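You operate a simulated robot arm through the tools that you are given. There is no shell and no other tool. Be economical: measure what you need, move in short steps, check, and stop when the job is done.

Carry out the task below with a simulated robot arm. There is one attempt and no reset: what you move stays moved.

TASK
Fetch the slide way grease brush and set it in the joint drip tray.
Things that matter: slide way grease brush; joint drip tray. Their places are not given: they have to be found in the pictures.

It is judged by the outcome, as a careful person would: the job done as asked, and still so three seconds after it is handed in. It fails if anything else is knocked over, pushed out of place, dropped, spilled or broken.

THE ROBOT
A 6-joint arm with a two-finger parallel gripper, fixed in place. Base frame: the origin is at the foot of the arm, x ahead of it, y to its left, z up. Lengths are in mm, angles in degrees, forces in N, time in s.
With the tool pointing down near the work surface it reaches from about 140 to 580 mm from the base axis. Its first joint turns from -66.0 to 66.0 degrees. Payload 2.1 kg.
Tool frame: the origin (TCP) lies between the finger pads and is the grasp point; the fingertips stand 30 mm ahead of it; z points along the fingers, y is the line along which they close. The gripper opens to 94 mm. The fingers are 28 mm wide and 10 mm thick; the gripper's body (50 by 96 mm) begins 55 mm behind the TCP.
Orientation is told as [roll, pitch, yaw] about the base's x, y, z axes, in that order, counted from this pose: with the fingers straight down and closing along the base's y, the tool's x points along the base's -x, its y along +y and its z along -z.

THE INTERFACE
- The arm moves only by the tool arm_command. Its argument "motion" is a list of rows, each an object (a shift or turn left out is 0, a gripper value left out holds the last) with "travel": the shift along the tool's x, y, z in mm, a list of three; "twist": the turn about the tool's z in degrees. In form: [{"travel": [x, y, z], "twist": twist}, ...]. A call has 1 to 12 rows; each row is the pose to reach, as a shift and turn from the pose commanded when the call began, along the tool's axes at that moment. "jaw" is the finger opening in mm, from 0 to 94, set as the call begins (left out, the last holds). A row lasts 0.2 s, in which the tool goes at most 50 mm and 8.6 degrees; a call with a longer step from one row to the next is refused whole, and so is a gripper value outside its range. A pose out of reach is approached as far as the arm can. The call stops where the force on the tool passes 40 N (or 10 N more than at its start, if that is more) or the arm is blocked; 0.2 s more then pass. The fingers move at their own pace (about 72 mm/s each) and stop on an object; they squeeze with about 43 N. The grip force told is the motor's: it shows also when the fingers shut on nothing. Time passes only in rows, and 0.2 s behind the last, so rows that repeat a pose let the fingers close. It gives the time, the measured TCP pose, the force on the tool (base axes), the opening and the grip force at its end, in the units of the frame above (readings bear some noise), and new pictures: "views" is both (left out), scene, wrist or none.
- Cameras (640 x 400 px; columns grow to the right, rows downward): "scene" is fixed at [25.9, -356.1, 483.2]; the picture's right is [0.96, -0.29, 0.00], its down [-0.17, -0.55, -0.82] and it looks along [0.24, 0.78, -0.58] (base axes); focal length 251 px, centre (320, 200). "wrist" rides on the gripper at [-37, 0, -58] in the tool frame; the picture's right is [0.00, -1.00, 0.00], its down [0.97, 0.00, -0.24] and it looks along [0.24, 0.00, 0.97] (tool axes); focal length 218 px, centre (320, 200).
- point_at(camera, pixels): for up to 12 pixels [column, row] of the newest picture of that camera ("zoom" is the newest enlarged one), the place [x, y, z] in the base frame of the surface seen there, good to about 2 mm. No time passes.
- close_up(camera, box): a new picture of the part [left, top, right, bottom] of that camera's present view, enlarged. No time passes.
- job_done(): hands the job in; it is judged then, once.

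Work in short steps. Measure before you move; look again where a grasp or a placing could have gone wrong, and mend it. You have 60 turns and 100 pictures in all, the two below and enlarged ones among them. Open the gripper and draw the arm clear of the work before you hand the job in, unless the task says otherwise; then end with one line.

The tools are called as name(argument=value, ...) on one line, values as JSON. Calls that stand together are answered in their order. arm_command: Moves the arm, as the interface text tells. Its arguments: {"type":"object","properties":{"motion":{"type":"array"},"jaw":{"type":"number"},"views":{"type":"string","enum":["both","scene","wrist","none"]}},"required":["motion"]} The other tools are called the same way: point_at (camera, pixels) gives the place of the surface under pixels of a picture; close_up (camera, box) takes an enlarged picture of a part of a camera's view; job_done () hands the job in.

At the start:

```text
clock: 0.0
tool_pos: [251.5, 97.6, 344.1]
ee_rot: [0.0, 0.0, 0.0]
force: [-0.3, -0.5, 0.3]
width: 94.0
gripper_force: 0.1
```

scene: 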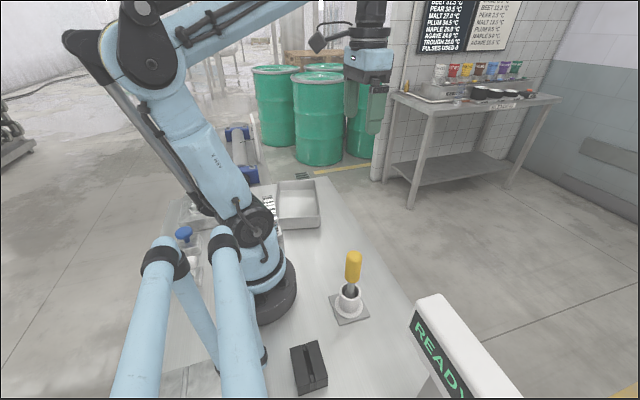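
wrist: 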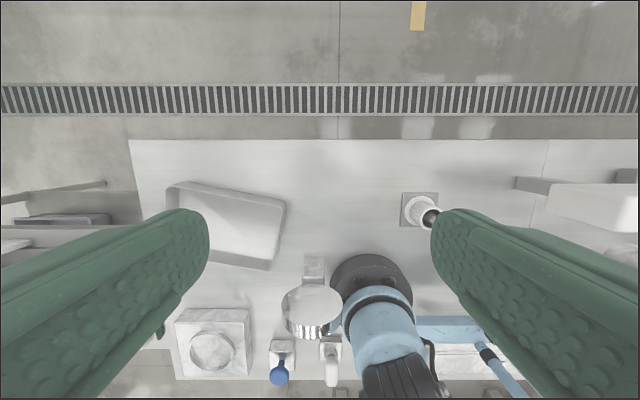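

The yellow-handled item stands in a holder at scene (352,285), and a tray lies at (298,203). I take close-ups to check what they are.

close_up(camera="scene", box=[270, 230, 430, 400])

close_up(camera="scene", box=[160, 150, 340, 270])

point_at(camera="scene", pixels=[[354, 254], [353, 268], [352, 281], [349, 300], [333, 300], [365, 317], [300, 208], [282, 226], [319, 226], [280, 184], [314, 180], [308, 370]])

point_at(camera="wrist", pixels=[[225, 225], [172, 190], [283, 205], [268, 266], [425, 210], [403, 195], [403, 225], [437, 195], [413, 208], [185, 250]])

```text
2.35 times, centred on (350, 315) of scene
```

zoom: 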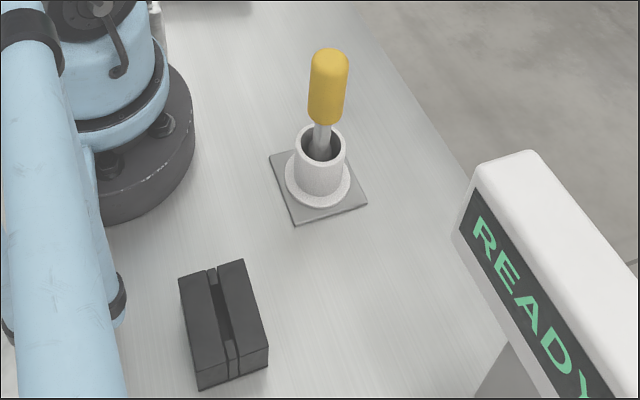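

```text
3.33 times, centred on (250, 210) of scene
```

zoom: 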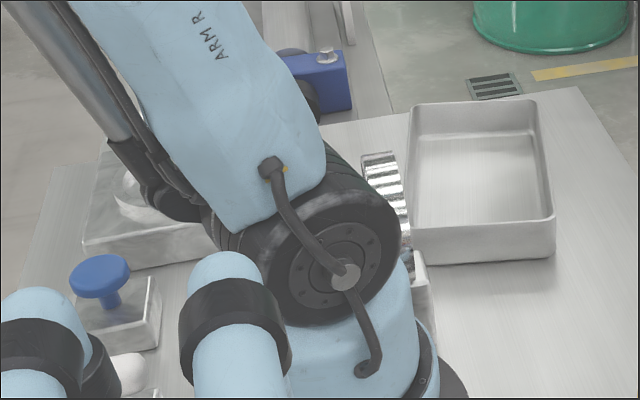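

```text
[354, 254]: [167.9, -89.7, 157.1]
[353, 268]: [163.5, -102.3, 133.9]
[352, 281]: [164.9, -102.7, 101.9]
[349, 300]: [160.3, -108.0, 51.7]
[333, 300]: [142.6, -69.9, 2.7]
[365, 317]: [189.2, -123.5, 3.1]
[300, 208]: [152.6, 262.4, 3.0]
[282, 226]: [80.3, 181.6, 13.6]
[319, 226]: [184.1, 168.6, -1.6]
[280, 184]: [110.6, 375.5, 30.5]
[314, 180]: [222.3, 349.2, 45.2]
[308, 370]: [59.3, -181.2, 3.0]
```

```text
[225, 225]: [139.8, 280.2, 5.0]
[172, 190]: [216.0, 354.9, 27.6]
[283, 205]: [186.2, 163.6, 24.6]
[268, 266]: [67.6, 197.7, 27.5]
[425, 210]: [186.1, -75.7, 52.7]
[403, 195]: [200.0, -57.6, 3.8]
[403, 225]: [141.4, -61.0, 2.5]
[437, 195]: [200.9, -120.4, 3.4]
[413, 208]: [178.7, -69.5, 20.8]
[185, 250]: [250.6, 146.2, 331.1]
```

The brush is the yellow-handled one, upright in its cup near (167,-97), with the handle at z 105–160. I move above it with the jaw open and look again.

arm_command(motion=[{"travel": [17, -39, 0]}, {"travel": [34, -78, 0]}, {"travel": [50, -117, 0]}, {"travel": [66, -156, 0]}, {"travel": [83, -195, 0]}, {"travel": [83, -195, 0]}], jaw=94)

```text
clock: 1.4
tool_pos: [167.4, -95.7, 343.7]
ee_rot: [0.0, -0.1, 0.0]
force: [-0.3, 0.6, -0.2]
width: 94.0
gripper_force: 0.1
```

scene: 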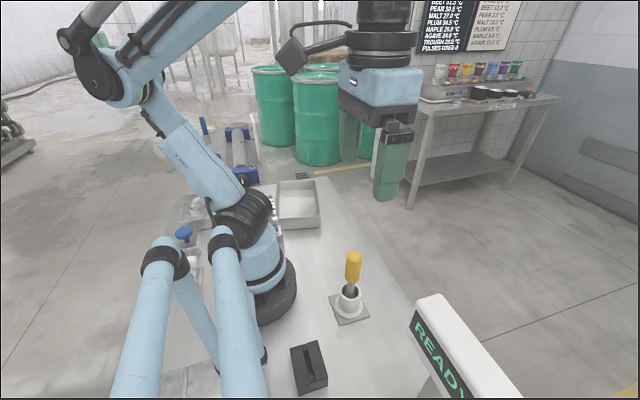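
wrist: 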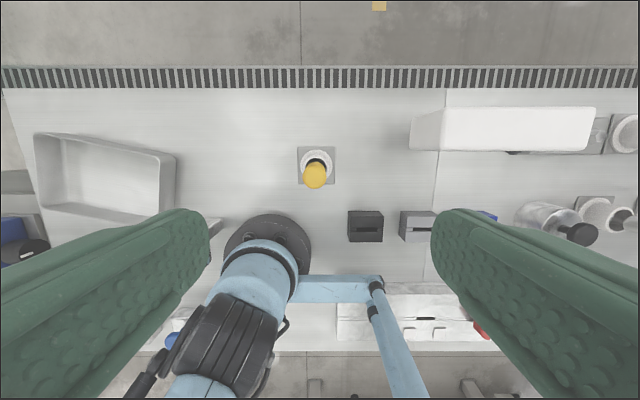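

The handle now shows at wrist (315,175), and the tray at (105,178) is in full view. I measure both.

point_at(camera="wrist", pixels=[[315, 178], [304, 178], [326, 178], [315, 167], [315, 187], [38, 136], [172, 156], [158, 224], [40, 205], [105, 178], [70, 148], [150, 205]])

close_up(camera="wrist", box=[270, 130, 370, 200])

close_up(camera="wrist", box=[0, 110, 200, 240])

```text
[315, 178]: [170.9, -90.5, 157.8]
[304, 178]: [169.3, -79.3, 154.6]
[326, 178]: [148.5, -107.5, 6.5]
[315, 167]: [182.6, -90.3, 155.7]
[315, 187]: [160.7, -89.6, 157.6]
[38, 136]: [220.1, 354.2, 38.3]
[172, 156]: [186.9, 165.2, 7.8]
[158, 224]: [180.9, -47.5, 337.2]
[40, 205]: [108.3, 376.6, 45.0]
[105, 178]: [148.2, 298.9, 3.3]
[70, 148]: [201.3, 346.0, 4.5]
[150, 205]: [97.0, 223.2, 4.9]
```

```text
5.71 times, centred on (320, 165) of wrist
```

zoom: 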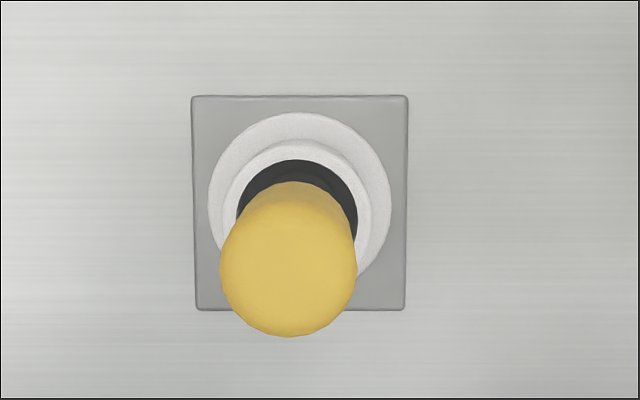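

```text
3.08 times, centred on (100, 175) of wrist
```

zoom: 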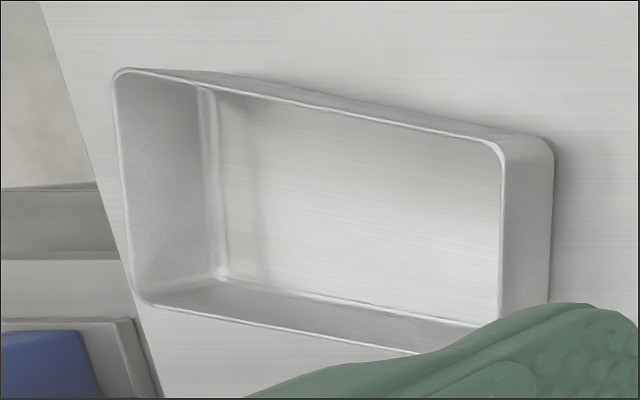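

The brush handle axis is near (171,-91), upright and about 24 mm thick. I centre over it and descend to TCP z about 142.

arm_command(motion=[{"travel": [-3.5, 5, 30]}, {"travel": [-3.5, 5, 70]}, {"travel": [-3.5, 5, 110]}, {"travel": [-3.5, 5, 150]}, {"travel": [-3.5, 5, 180]}, {"travel": [-3.5, 5, 202]}, {"travel": [-3.5, 5, 202]}], jaw=94)

```text
clock: 3.0
tool_pos: [172.0, -90.5, 141.5]
ee_rot: [0.0, 0.0, 0.0]
force: [-0.2, 1.1, -0.1]
width: 94.3
gripper_force: 0.1
```

scene: 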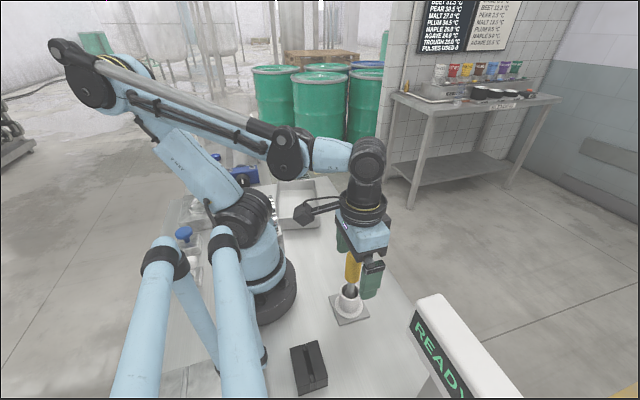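
wrist: 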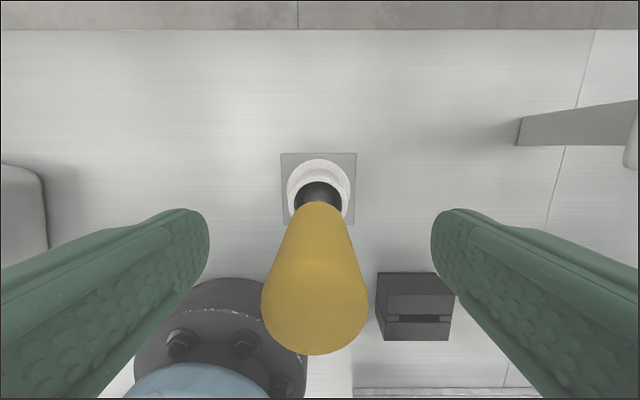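

The handle is centred between the fingers at wrist (315,275). I close the gripper.

arm_command(motion=[{}, {}, {}, {}], jaw=0, views="wrist")

```text
clock: 4.0
tool_pos: [172.9, -91.6, 143.1]
ee_rot: [0.0, -0.1, 0.1]
force: [-0.6, -0.2, 0.5]
width: 26.4
gripper_force: 43.3
```

wrist: 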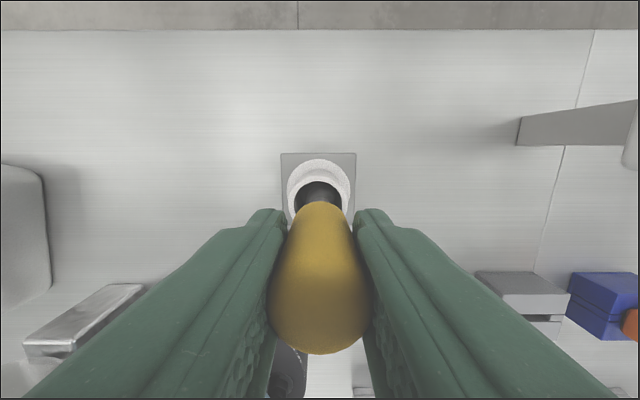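

Gripped at 26 mm. I lift straight up.

arm_command(motion=[{"travel": [0, 0, -10]}, {"travel": [0, 0, -30]}, {"travel": [0, 0, -55]}, {"travel": [0, 0, -85]}, {"travel": [0, 0, -115]}, {"travel": [0, 0, -115]}])

close_up(camera="scene", box=[290, 180, 430, 340])

```text
clock: 5.4
tool_pos: [171.6, -94.4, 257.2]
ee_rot: [0.1, -0.1, 0.0]
force: [-0.7, -0.5, -0.8]
width: 26.2
gripper_force: 43.0
```

scene: 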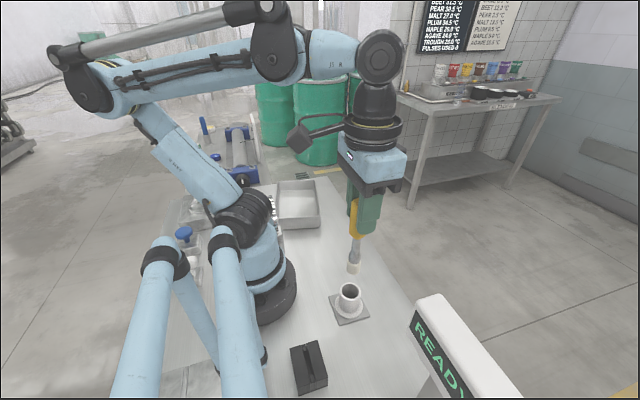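
wrist: 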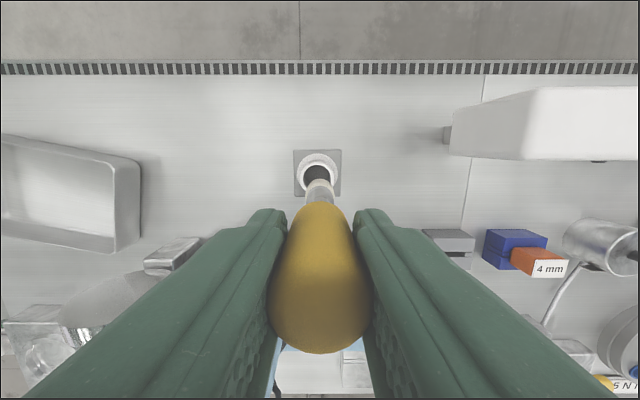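

```text
2.50 times, centred on (360, 260) of scene
```

zoom: 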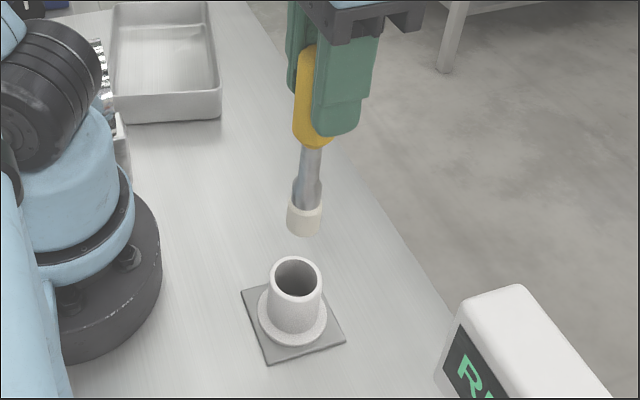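

The brush hangs straight, with its tip at zoom (303,234) clear of the cup. I measure the tip height.

point_at(camera="zoom", pixels=[[303, 232], [303, 222], [303, 205], [290, 222], [318, 222], [310, 160], [303, 142], [295, 295]])

```text
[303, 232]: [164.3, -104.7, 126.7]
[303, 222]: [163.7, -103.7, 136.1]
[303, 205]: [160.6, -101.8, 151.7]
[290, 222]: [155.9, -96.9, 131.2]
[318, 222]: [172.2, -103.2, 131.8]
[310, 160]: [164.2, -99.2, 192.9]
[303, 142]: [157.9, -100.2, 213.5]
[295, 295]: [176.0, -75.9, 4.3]
```

Tip is 133 mm below the TCP. I carry the brush raised, on an arc around the base, to above the tray's near end at about (145,202), turning so the closing line lies across the tray's long axis.

arm_command(motion=[{"travel": [-12, 22, -10], "twist": -6.5}, {"travel": [-26, 50, -20], "twist": -13}, {"travel": [-40, 80, -30], "twist": -19.5}, {"travel": [-50, 110, -30], "twist": -26}, {"travel": [-56, 140, -30], "twist": -32.5}, {"travel": [-52, 170, -30], "twist": -39}, {"travel": [-42, 200, -30], "twist": -45.5}, {"travel": [-28, 230, -30], "twist": -52}, {"travel": [-8, 256, -30], "twist": -58.5}, {"travel": [12, 280, -30], "twist": -65}, {"travel": [26, 296, -30], "twist": -71.5}, {"travel": [26, 296, -30], "twist": -78.5}])

```text
clock: 8.0
tool_pos: [145.8, 204.7, 285.9]
ee_rot: [-0.1, -0.1, 78.6]
force: [-0.1, -0.1, -0.6]
width: 26.3
gripper_force: 43.2
```

scene: 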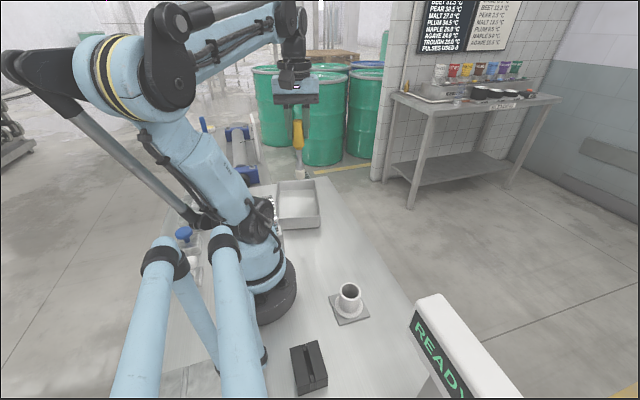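
wrist: 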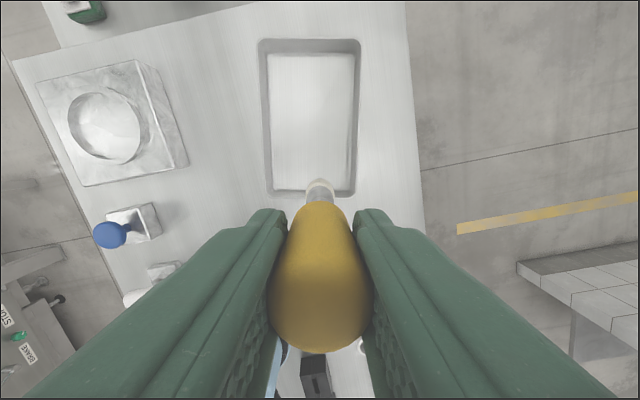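

The tray is fully visible and aligned in the wrist view (260–360, 40–195). I re-measure its inside.

point_at(camera="wrist", pixels=[[273, 57], [353, 57], [276, 186], [347, 186], [260, 41], [359, 41], [268, 193], [354, 193], [310, 120], [320, 190]])

close_up(camera="wrist", box=[240, 20, 400, 220])

```text
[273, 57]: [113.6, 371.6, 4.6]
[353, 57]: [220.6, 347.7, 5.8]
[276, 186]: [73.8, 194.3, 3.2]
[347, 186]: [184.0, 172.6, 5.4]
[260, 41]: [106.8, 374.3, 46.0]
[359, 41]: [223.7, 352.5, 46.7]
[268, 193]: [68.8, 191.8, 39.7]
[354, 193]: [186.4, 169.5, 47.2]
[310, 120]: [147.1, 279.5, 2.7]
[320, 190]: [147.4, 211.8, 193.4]
```

```text
2.00 times, centred on (320, 120) of wrist
```

zoom: 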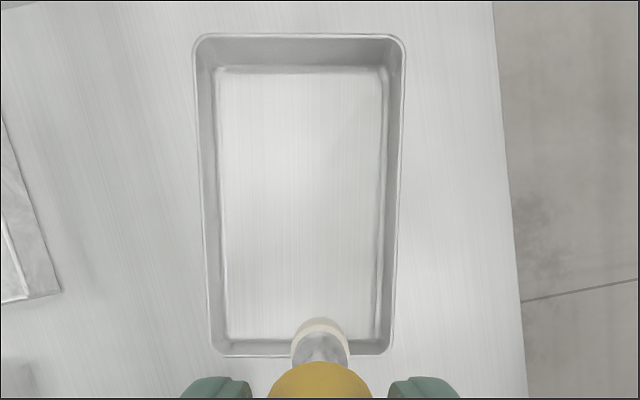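

Inside floor is about 181 × 111 mm, long axis along (0.21,0.98). The tip is 20 mm inside the near wall. I lower until nearly touching the floor.

arm_command(motion=[{"travel": [0, 0, 30]}, {"travel": [0, 0, 60]}, {"travel": [0, 0, 90]}, {"travel": [0, 0, 115]}, {"travel": [0, 0, 130]}, {"travel": [0, 0, 140]}, {"travel": [0, 0, 143]}, {"travel": [0, 0, 143]}])

close_up(camera="scene", box=[240, 130, 360, 250])

```text
clock: 9.8
tool_pos: [147.5, 203.9, 143.4]
ee_rot: [-0.1, 0.1, 78.5]
force: [0.2, 0.1, -0.4]
width: 26.2
gripper_force: 42.5
```

scene: 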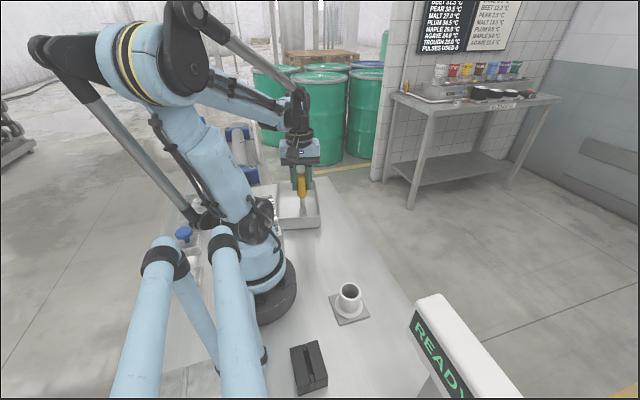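
wrist: 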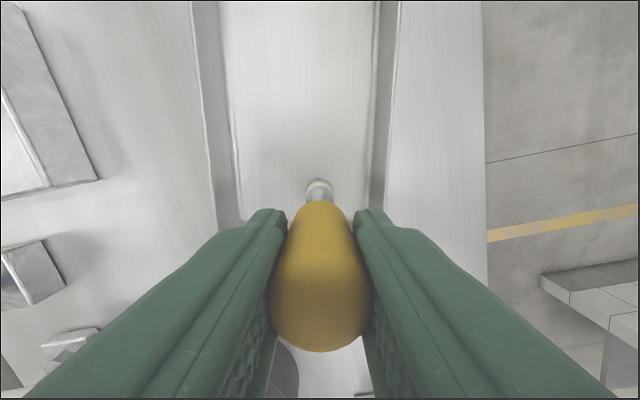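

```text
3.33 times, centred on (300, 190) of scene
```

zoom: 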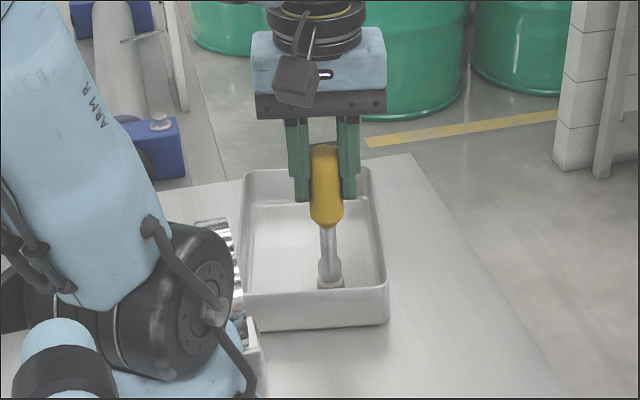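

Tip is just above the floor. I lower in small steps to feel contact.

arm_command(motion=[{"travel": [0, 0, 2]}, {"travel": [0, 0, 4]}, {"travel": [0, 0, 6]}, {"travel": [0, 0, 6]}], views="none")

```text
clock: 10.7
tool_pos: [147.7, 204.6, 139.8]
ee_rot: [-0.1, 0.2, 78.4]
force: [-1.5, -1.6, 12.8]
width: 26.0
gripper_force: 43.1
stopped in row 4: the force on the tool passed its limit (the readings are from after the stop); the commanded pose is now the measured one
```

Contact at TCP z about 140. With the tip pressed lightly, I try leaning the brush toward the tray's far end by moving the tool along its -x.

arm_command(motion=[{"travel": [-4, 0, 0]}, {"travel": [-9, 0, 0.3]}, {"travel": [-14, 0, 0.7]}, {"travel": [-20, 0, 1.4]}, {"travel": [-26, 0, 2.4]}])

close_up(camera="scene", box=[240, 130, 360, 250])

```text
clock: 11.9
tool_pos: [151.2, 227.9, 137.6]
ee_rot: [-0.1, 0.2, 78.6]
force: [-0.9, -1.4, 11.4]
width: 26.3
gripper_force: 43.7
stopped in row 5: the force on the tool passed its limit (the readings are from after the stop); the commanded pose is now the measured one
```

scene: 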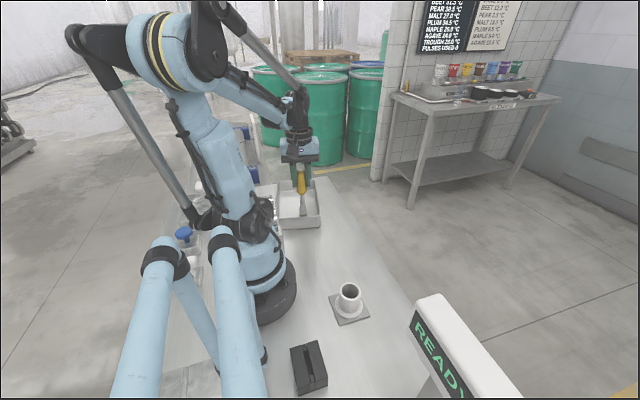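
wrist: 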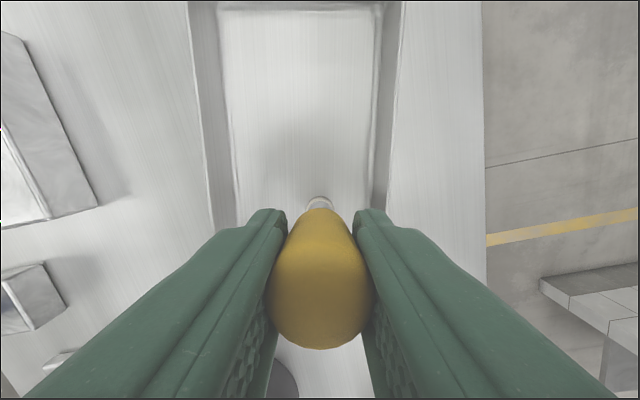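

```text
3.33 times, centred on (300, 190) of scene
```

zoom: 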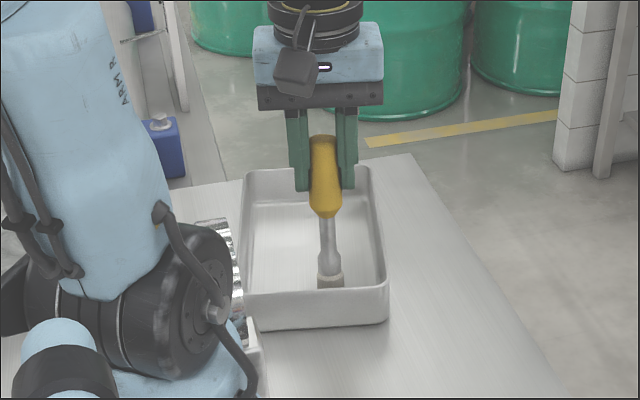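

The brush pivots about its tip: it now leans about 10°, with the tip still in place. I continue on an arc of about 134 mm radius.

arm_command(motion=[{"travel": [-8, 0, 0.6]}, {"travel": [-16, 0, 2.2]}, {"travel": [-24, 0, 4.4]}, {"travel": [-32, 0, 7.1]}, {"travel": [-40, 0, 10.3]}, {"travel": [-48, 0, 14.0]}, {"travel": [-56, 0, 18.6]}])

close_up(camera="scene", box=[240, 130, 360, 250])

```text
clock: 13.4
tool_pos: [160.6, 275.7, 123.7]
ee_rot: [0.0, 0.2, 78.6]
force: [0.6, 2.3, 9.8]
width: 27.6
gripper_force: 42.8
stopped in row 7: the force on the tool passed its limit (the readings are from after the stop); the commanded pose is now the measured one
```

scene: 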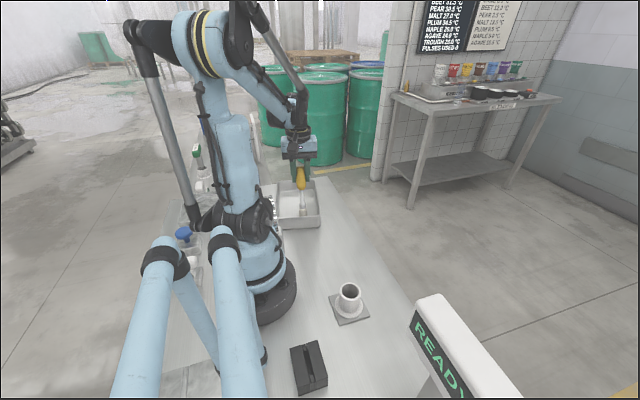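
wrist: 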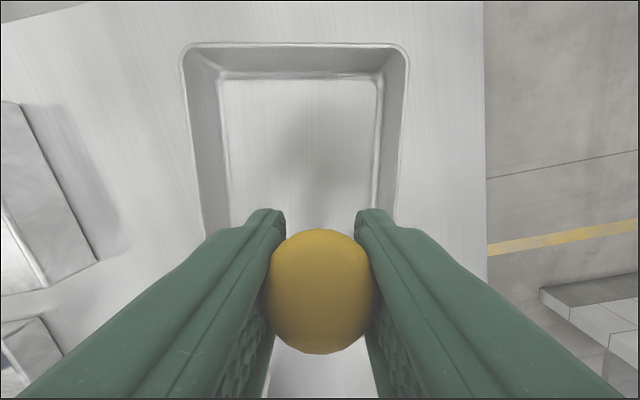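

```text
3.33 times, centred on (300, 190) of scene
```

zoom: 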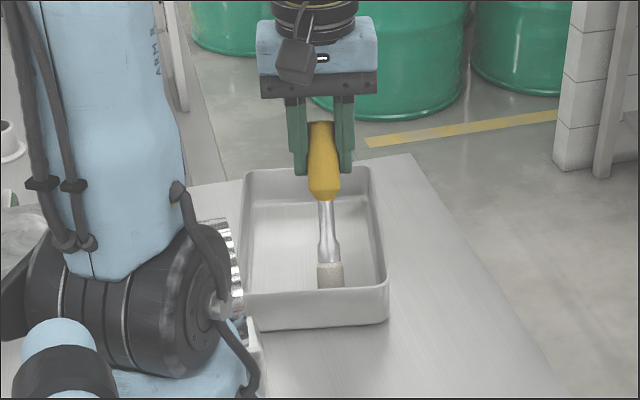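

The brush leans about 28°, with the tip still in place. I continue along the arc.

arm_command(motion=[{"travel": [-8, 0, 3.3]}, {"travel": [-16, 0, 8.2]}, {"travel": [-24, 0, 14.2]}, {"travel": [-32, 0, 21.3]}, {"travel": [-40, 0, 29.8]}])

close_up(camera="scene", box=[240, 130, 360, 250])

```text
clock: 14.6
tool_pos: [171.1, 317.6, 92.2]
ee_rot: [-0.1, -0.1, 78.7]
force: [4.8, 8.6, 22.6]
width: 30.3
gripper_force: 42.8
```

scene: 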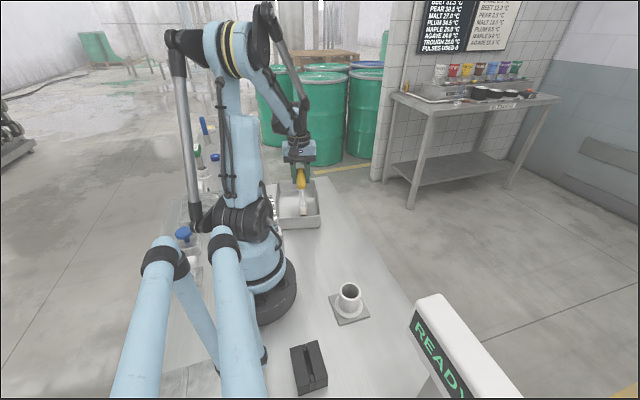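
wrist: 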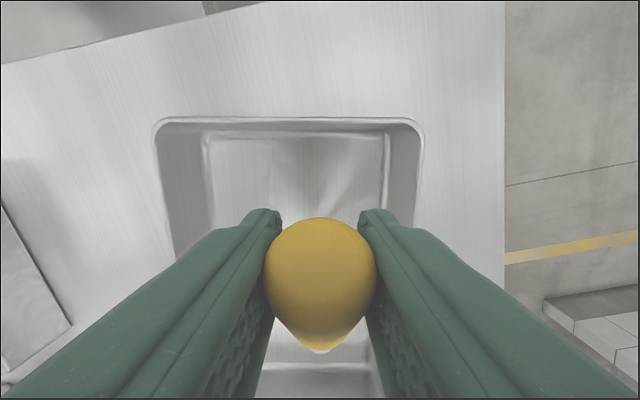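

```text
3.33 times, centred on (300, 190) of scene
```

zoom: 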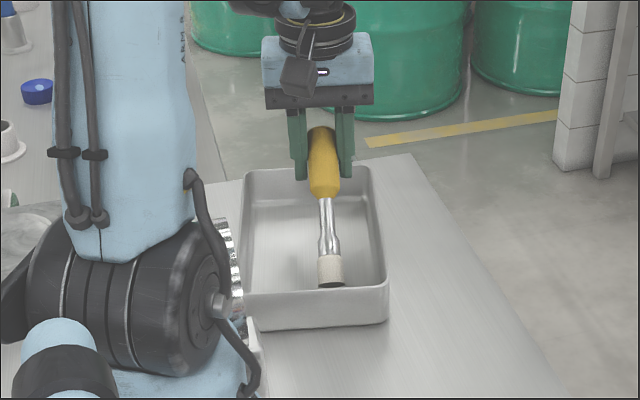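

The brush leans about 47°. Before the last part I measure the tip and the handle end for clearance to the end walls.

point_at(camera="zoom", pixels=[[330, 284], [330, 272], [322, 130], [322, 165], [325, 192], [328, 258]])

point_at(camera="wrist", pixels=[[320, 225], [320, 250], [320, 290], [320, 345], [300, 138], [300, 120]])

```text
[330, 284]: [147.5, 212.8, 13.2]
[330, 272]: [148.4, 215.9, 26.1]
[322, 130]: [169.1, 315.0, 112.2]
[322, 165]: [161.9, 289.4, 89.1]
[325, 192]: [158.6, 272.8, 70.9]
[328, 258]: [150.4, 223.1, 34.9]
```

```text
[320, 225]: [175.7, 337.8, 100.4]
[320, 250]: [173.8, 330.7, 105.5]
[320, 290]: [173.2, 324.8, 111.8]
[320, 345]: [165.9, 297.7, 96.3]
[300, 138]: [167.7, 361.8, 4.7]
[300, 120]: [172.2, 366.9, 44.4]
```

Lying flat, the handle would reach the far wall at y about 358. I lift slightly and shift the brush 16 mm back toward the near wall, which keeps about 30 mm of room there.

arm_command(motion=[{"travel": [0, 0, -5]}, {"travel": [0, 0, -9]}, {"travel": [8, 0, -9]}, {"travel": [16, 0, -9]}, {"travel": [16, 0, -9]}], views="scene")

close_up(camera="scene", box=[240, 130, 360, 250])

point_at(camera="zoom", pixels=[[330, 284], [330, 280], [330, 272], [322, 165]])

```text
clock: 15.8
tool_pos: [167.3, 298.8, 103.9]
ee_rot: [-0.2, 0.2, 78.5]
force: [0.6, 0.0, -0.6]
width: 30.8
gripper_force: 42.4
```

scene: 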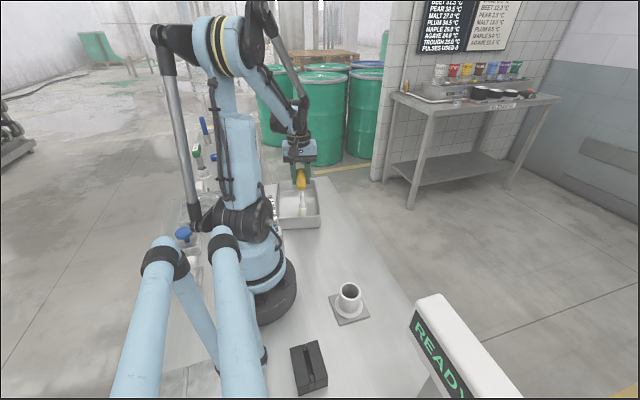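

```text
3.33 times, centred on (300, 190) of scene
```

zoom: 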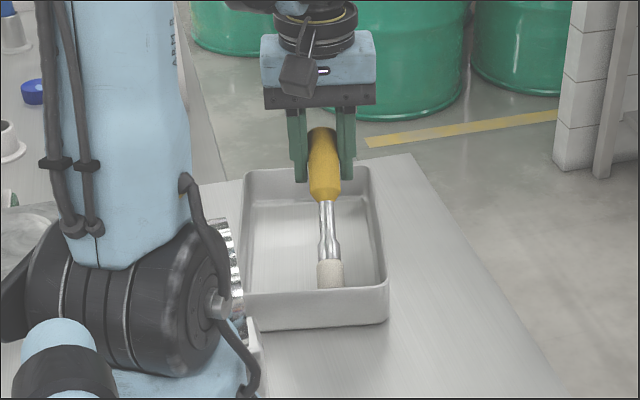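

```text
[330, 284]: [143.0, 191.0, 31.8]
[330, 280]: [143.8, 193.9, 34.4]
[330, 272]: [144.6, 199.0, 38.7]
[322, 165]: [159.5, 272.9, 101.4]
```

I lower back to contact and continue the arc down.

arm_command(motion=[{"travel": [0, 0, 5]}, {"travel": [0, 0, 9]}, {"travel": [-1, 0, 11]}, {"travel": [-6, 0, 17]}, {"travel": [-11, 0, 24]}, {"travel": [-15, 0, 31]}, {"travel": [-19, 0, 39]}, {"travel": [-22, 0, 46]}])

close_up(camera="scene", box=[240, 130, 360, 250])

```text
clock: 17.6
tool_pos: [170.5, 321.1, 55.9]
ee_rot: [-0.1, 0.3, 78.7]
force: [2.8, 8.8, 14.9]
width: 30.6
gripper_force: 42.5
```

scene: 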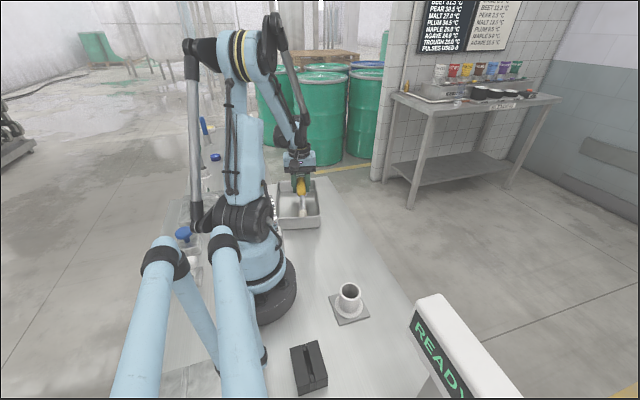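
wrist: 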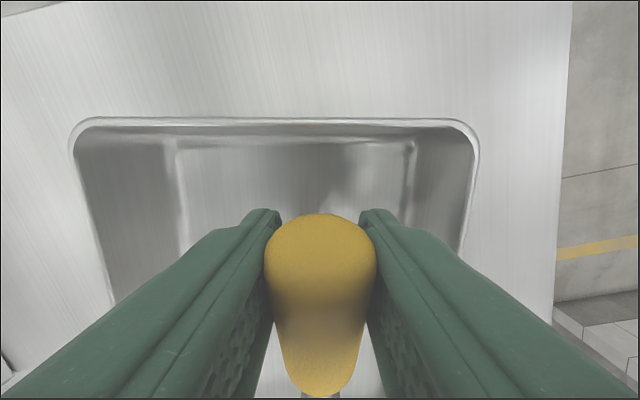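

```text
3.33 times, centred on (300, 190) of scene
```

zoom: 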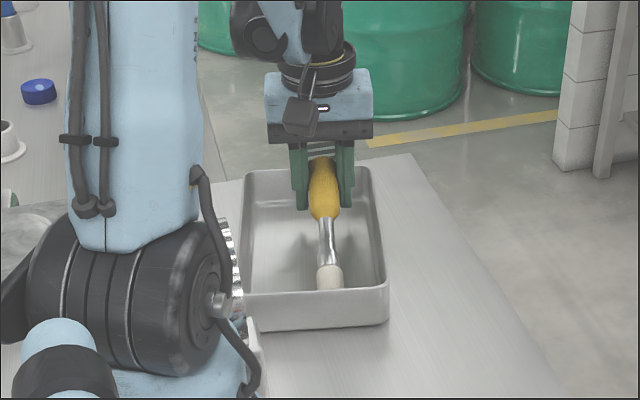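

Nearly flat now (about 67°). I lower a bit more.

arm_command(motion=[{"travel": [-1, 0, 5]}, {"travel": [-2, 0, 10]}, {"travel": [-3, 0, 15]}, {"travel": [-3, 0, 15]}])

point_at(camera="wrist", pixels=[[320, 225], [320, 250], [320, 300], [320, 340], [380, 160]])

```text
clock: 18.6
tool_pos: [171.2, 323.6, 40.6]
ee_rot: [-0.2, 0.3, 78.6]
force: [0.5, 3.8, 6.0]
width: 30.5
gripper_force: 42.9
```

scene: 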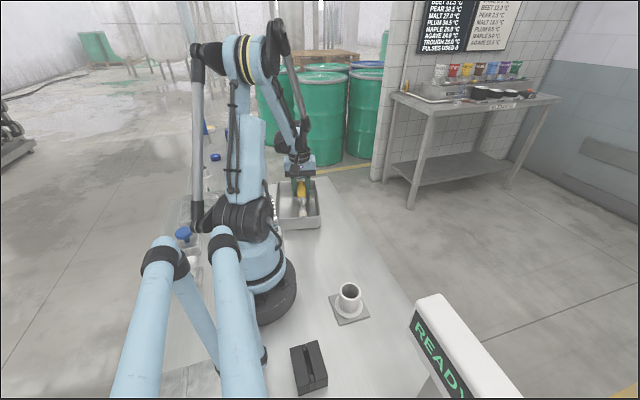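
wrist: 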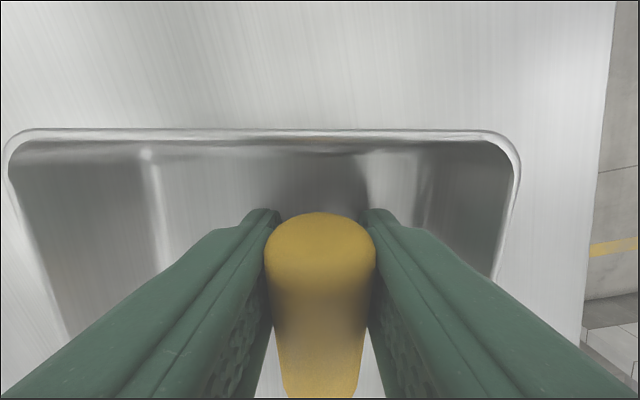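

```text
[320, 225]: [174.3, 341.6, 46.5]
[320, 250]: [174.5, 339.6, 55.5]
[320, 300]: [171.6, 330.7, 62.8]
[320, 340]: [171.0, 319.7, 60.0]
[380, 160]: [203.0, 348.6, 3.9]
```

The handle end is at y about 342, clear of the far wall. I open just enough to release (to 48 mm), so the fingers stay inside the tray.

arm_command(motion=[{}, {}, {}, {}, {}], jaw=48)

```text
clock: 19.8
tool_pos: [171.0, 322.5, 41.3]
ee_rot: [-0.1, 0.2, 78.6]
force: [0.2, -0.3, -0.5]
width: 47.9
gripper_force: 0.2
```

scene: 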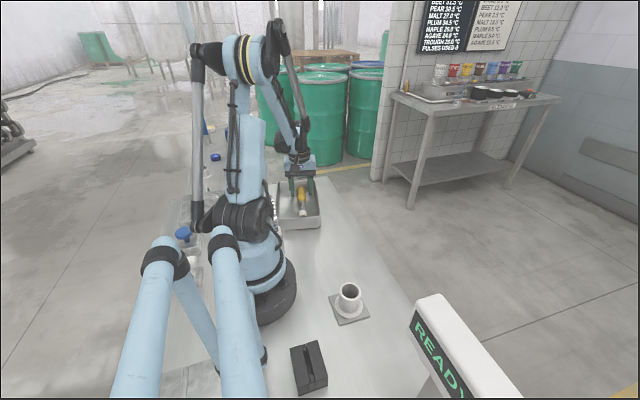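
wrist: 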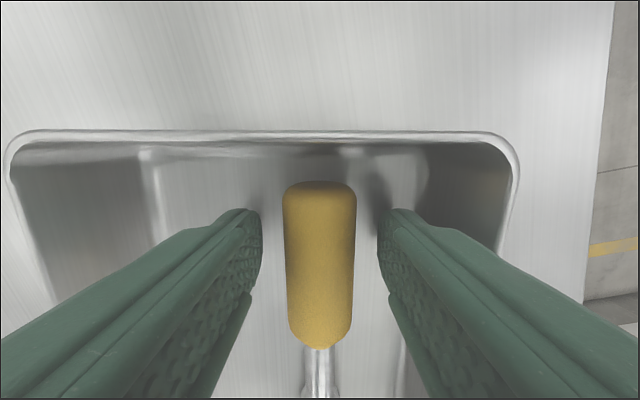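

The brush has dropped flat onto the tray floor between the fingers. I rise straight up and move clear.

arm_command(motion=[{"travel": [0, 0, -20]}, {"travel": [0, 0, -50]}, {"travel": [0, 0, -90]}, {"travel": [0, 0, -130]}, {"travel": [0, 0, -170]}, {"travel": [10, 0, -210]}, {"travel": [40, 0, -230]}, {"travel": [80, 0, -240]}, {"travel": [80, 0, -240]}])

close_up(camera="scene", box=[240, 150, 360, 250])

```text
clock: 21.8
tool_pos: [154.5, 245.2, 282.2]
ee_rot: [-0.1, 0.2, 78.7]
force: [-0.3, -0.6, -0.8]
width: 48.0
gripper_force: 0.1
```

scene: 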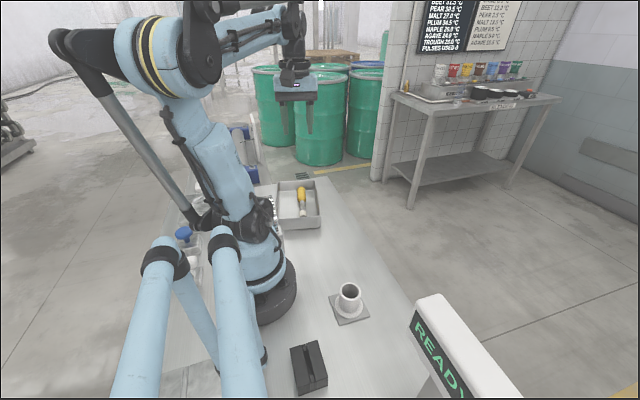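
wrist: 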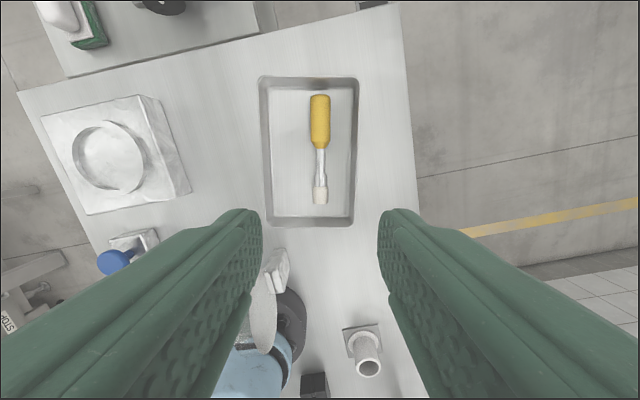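

```text
4.00 times, centred on (300, 200) of scene
```

zoom: 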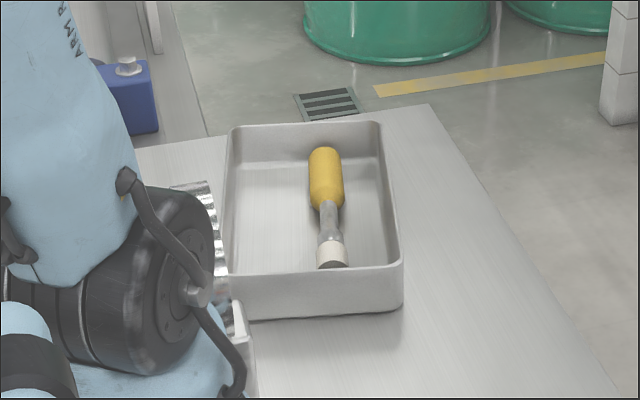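

The brush lies flat and wholly inside the tray. The tray and the empty holder haven't moved, and the gripper is open and well clear, so I hand the job in.

job_done()

```text
The job is handed in.
```

The slide way grease brush is lying flat in the joint drip tray; the arm is clear, and nothing else was knocked over or moved out of place.
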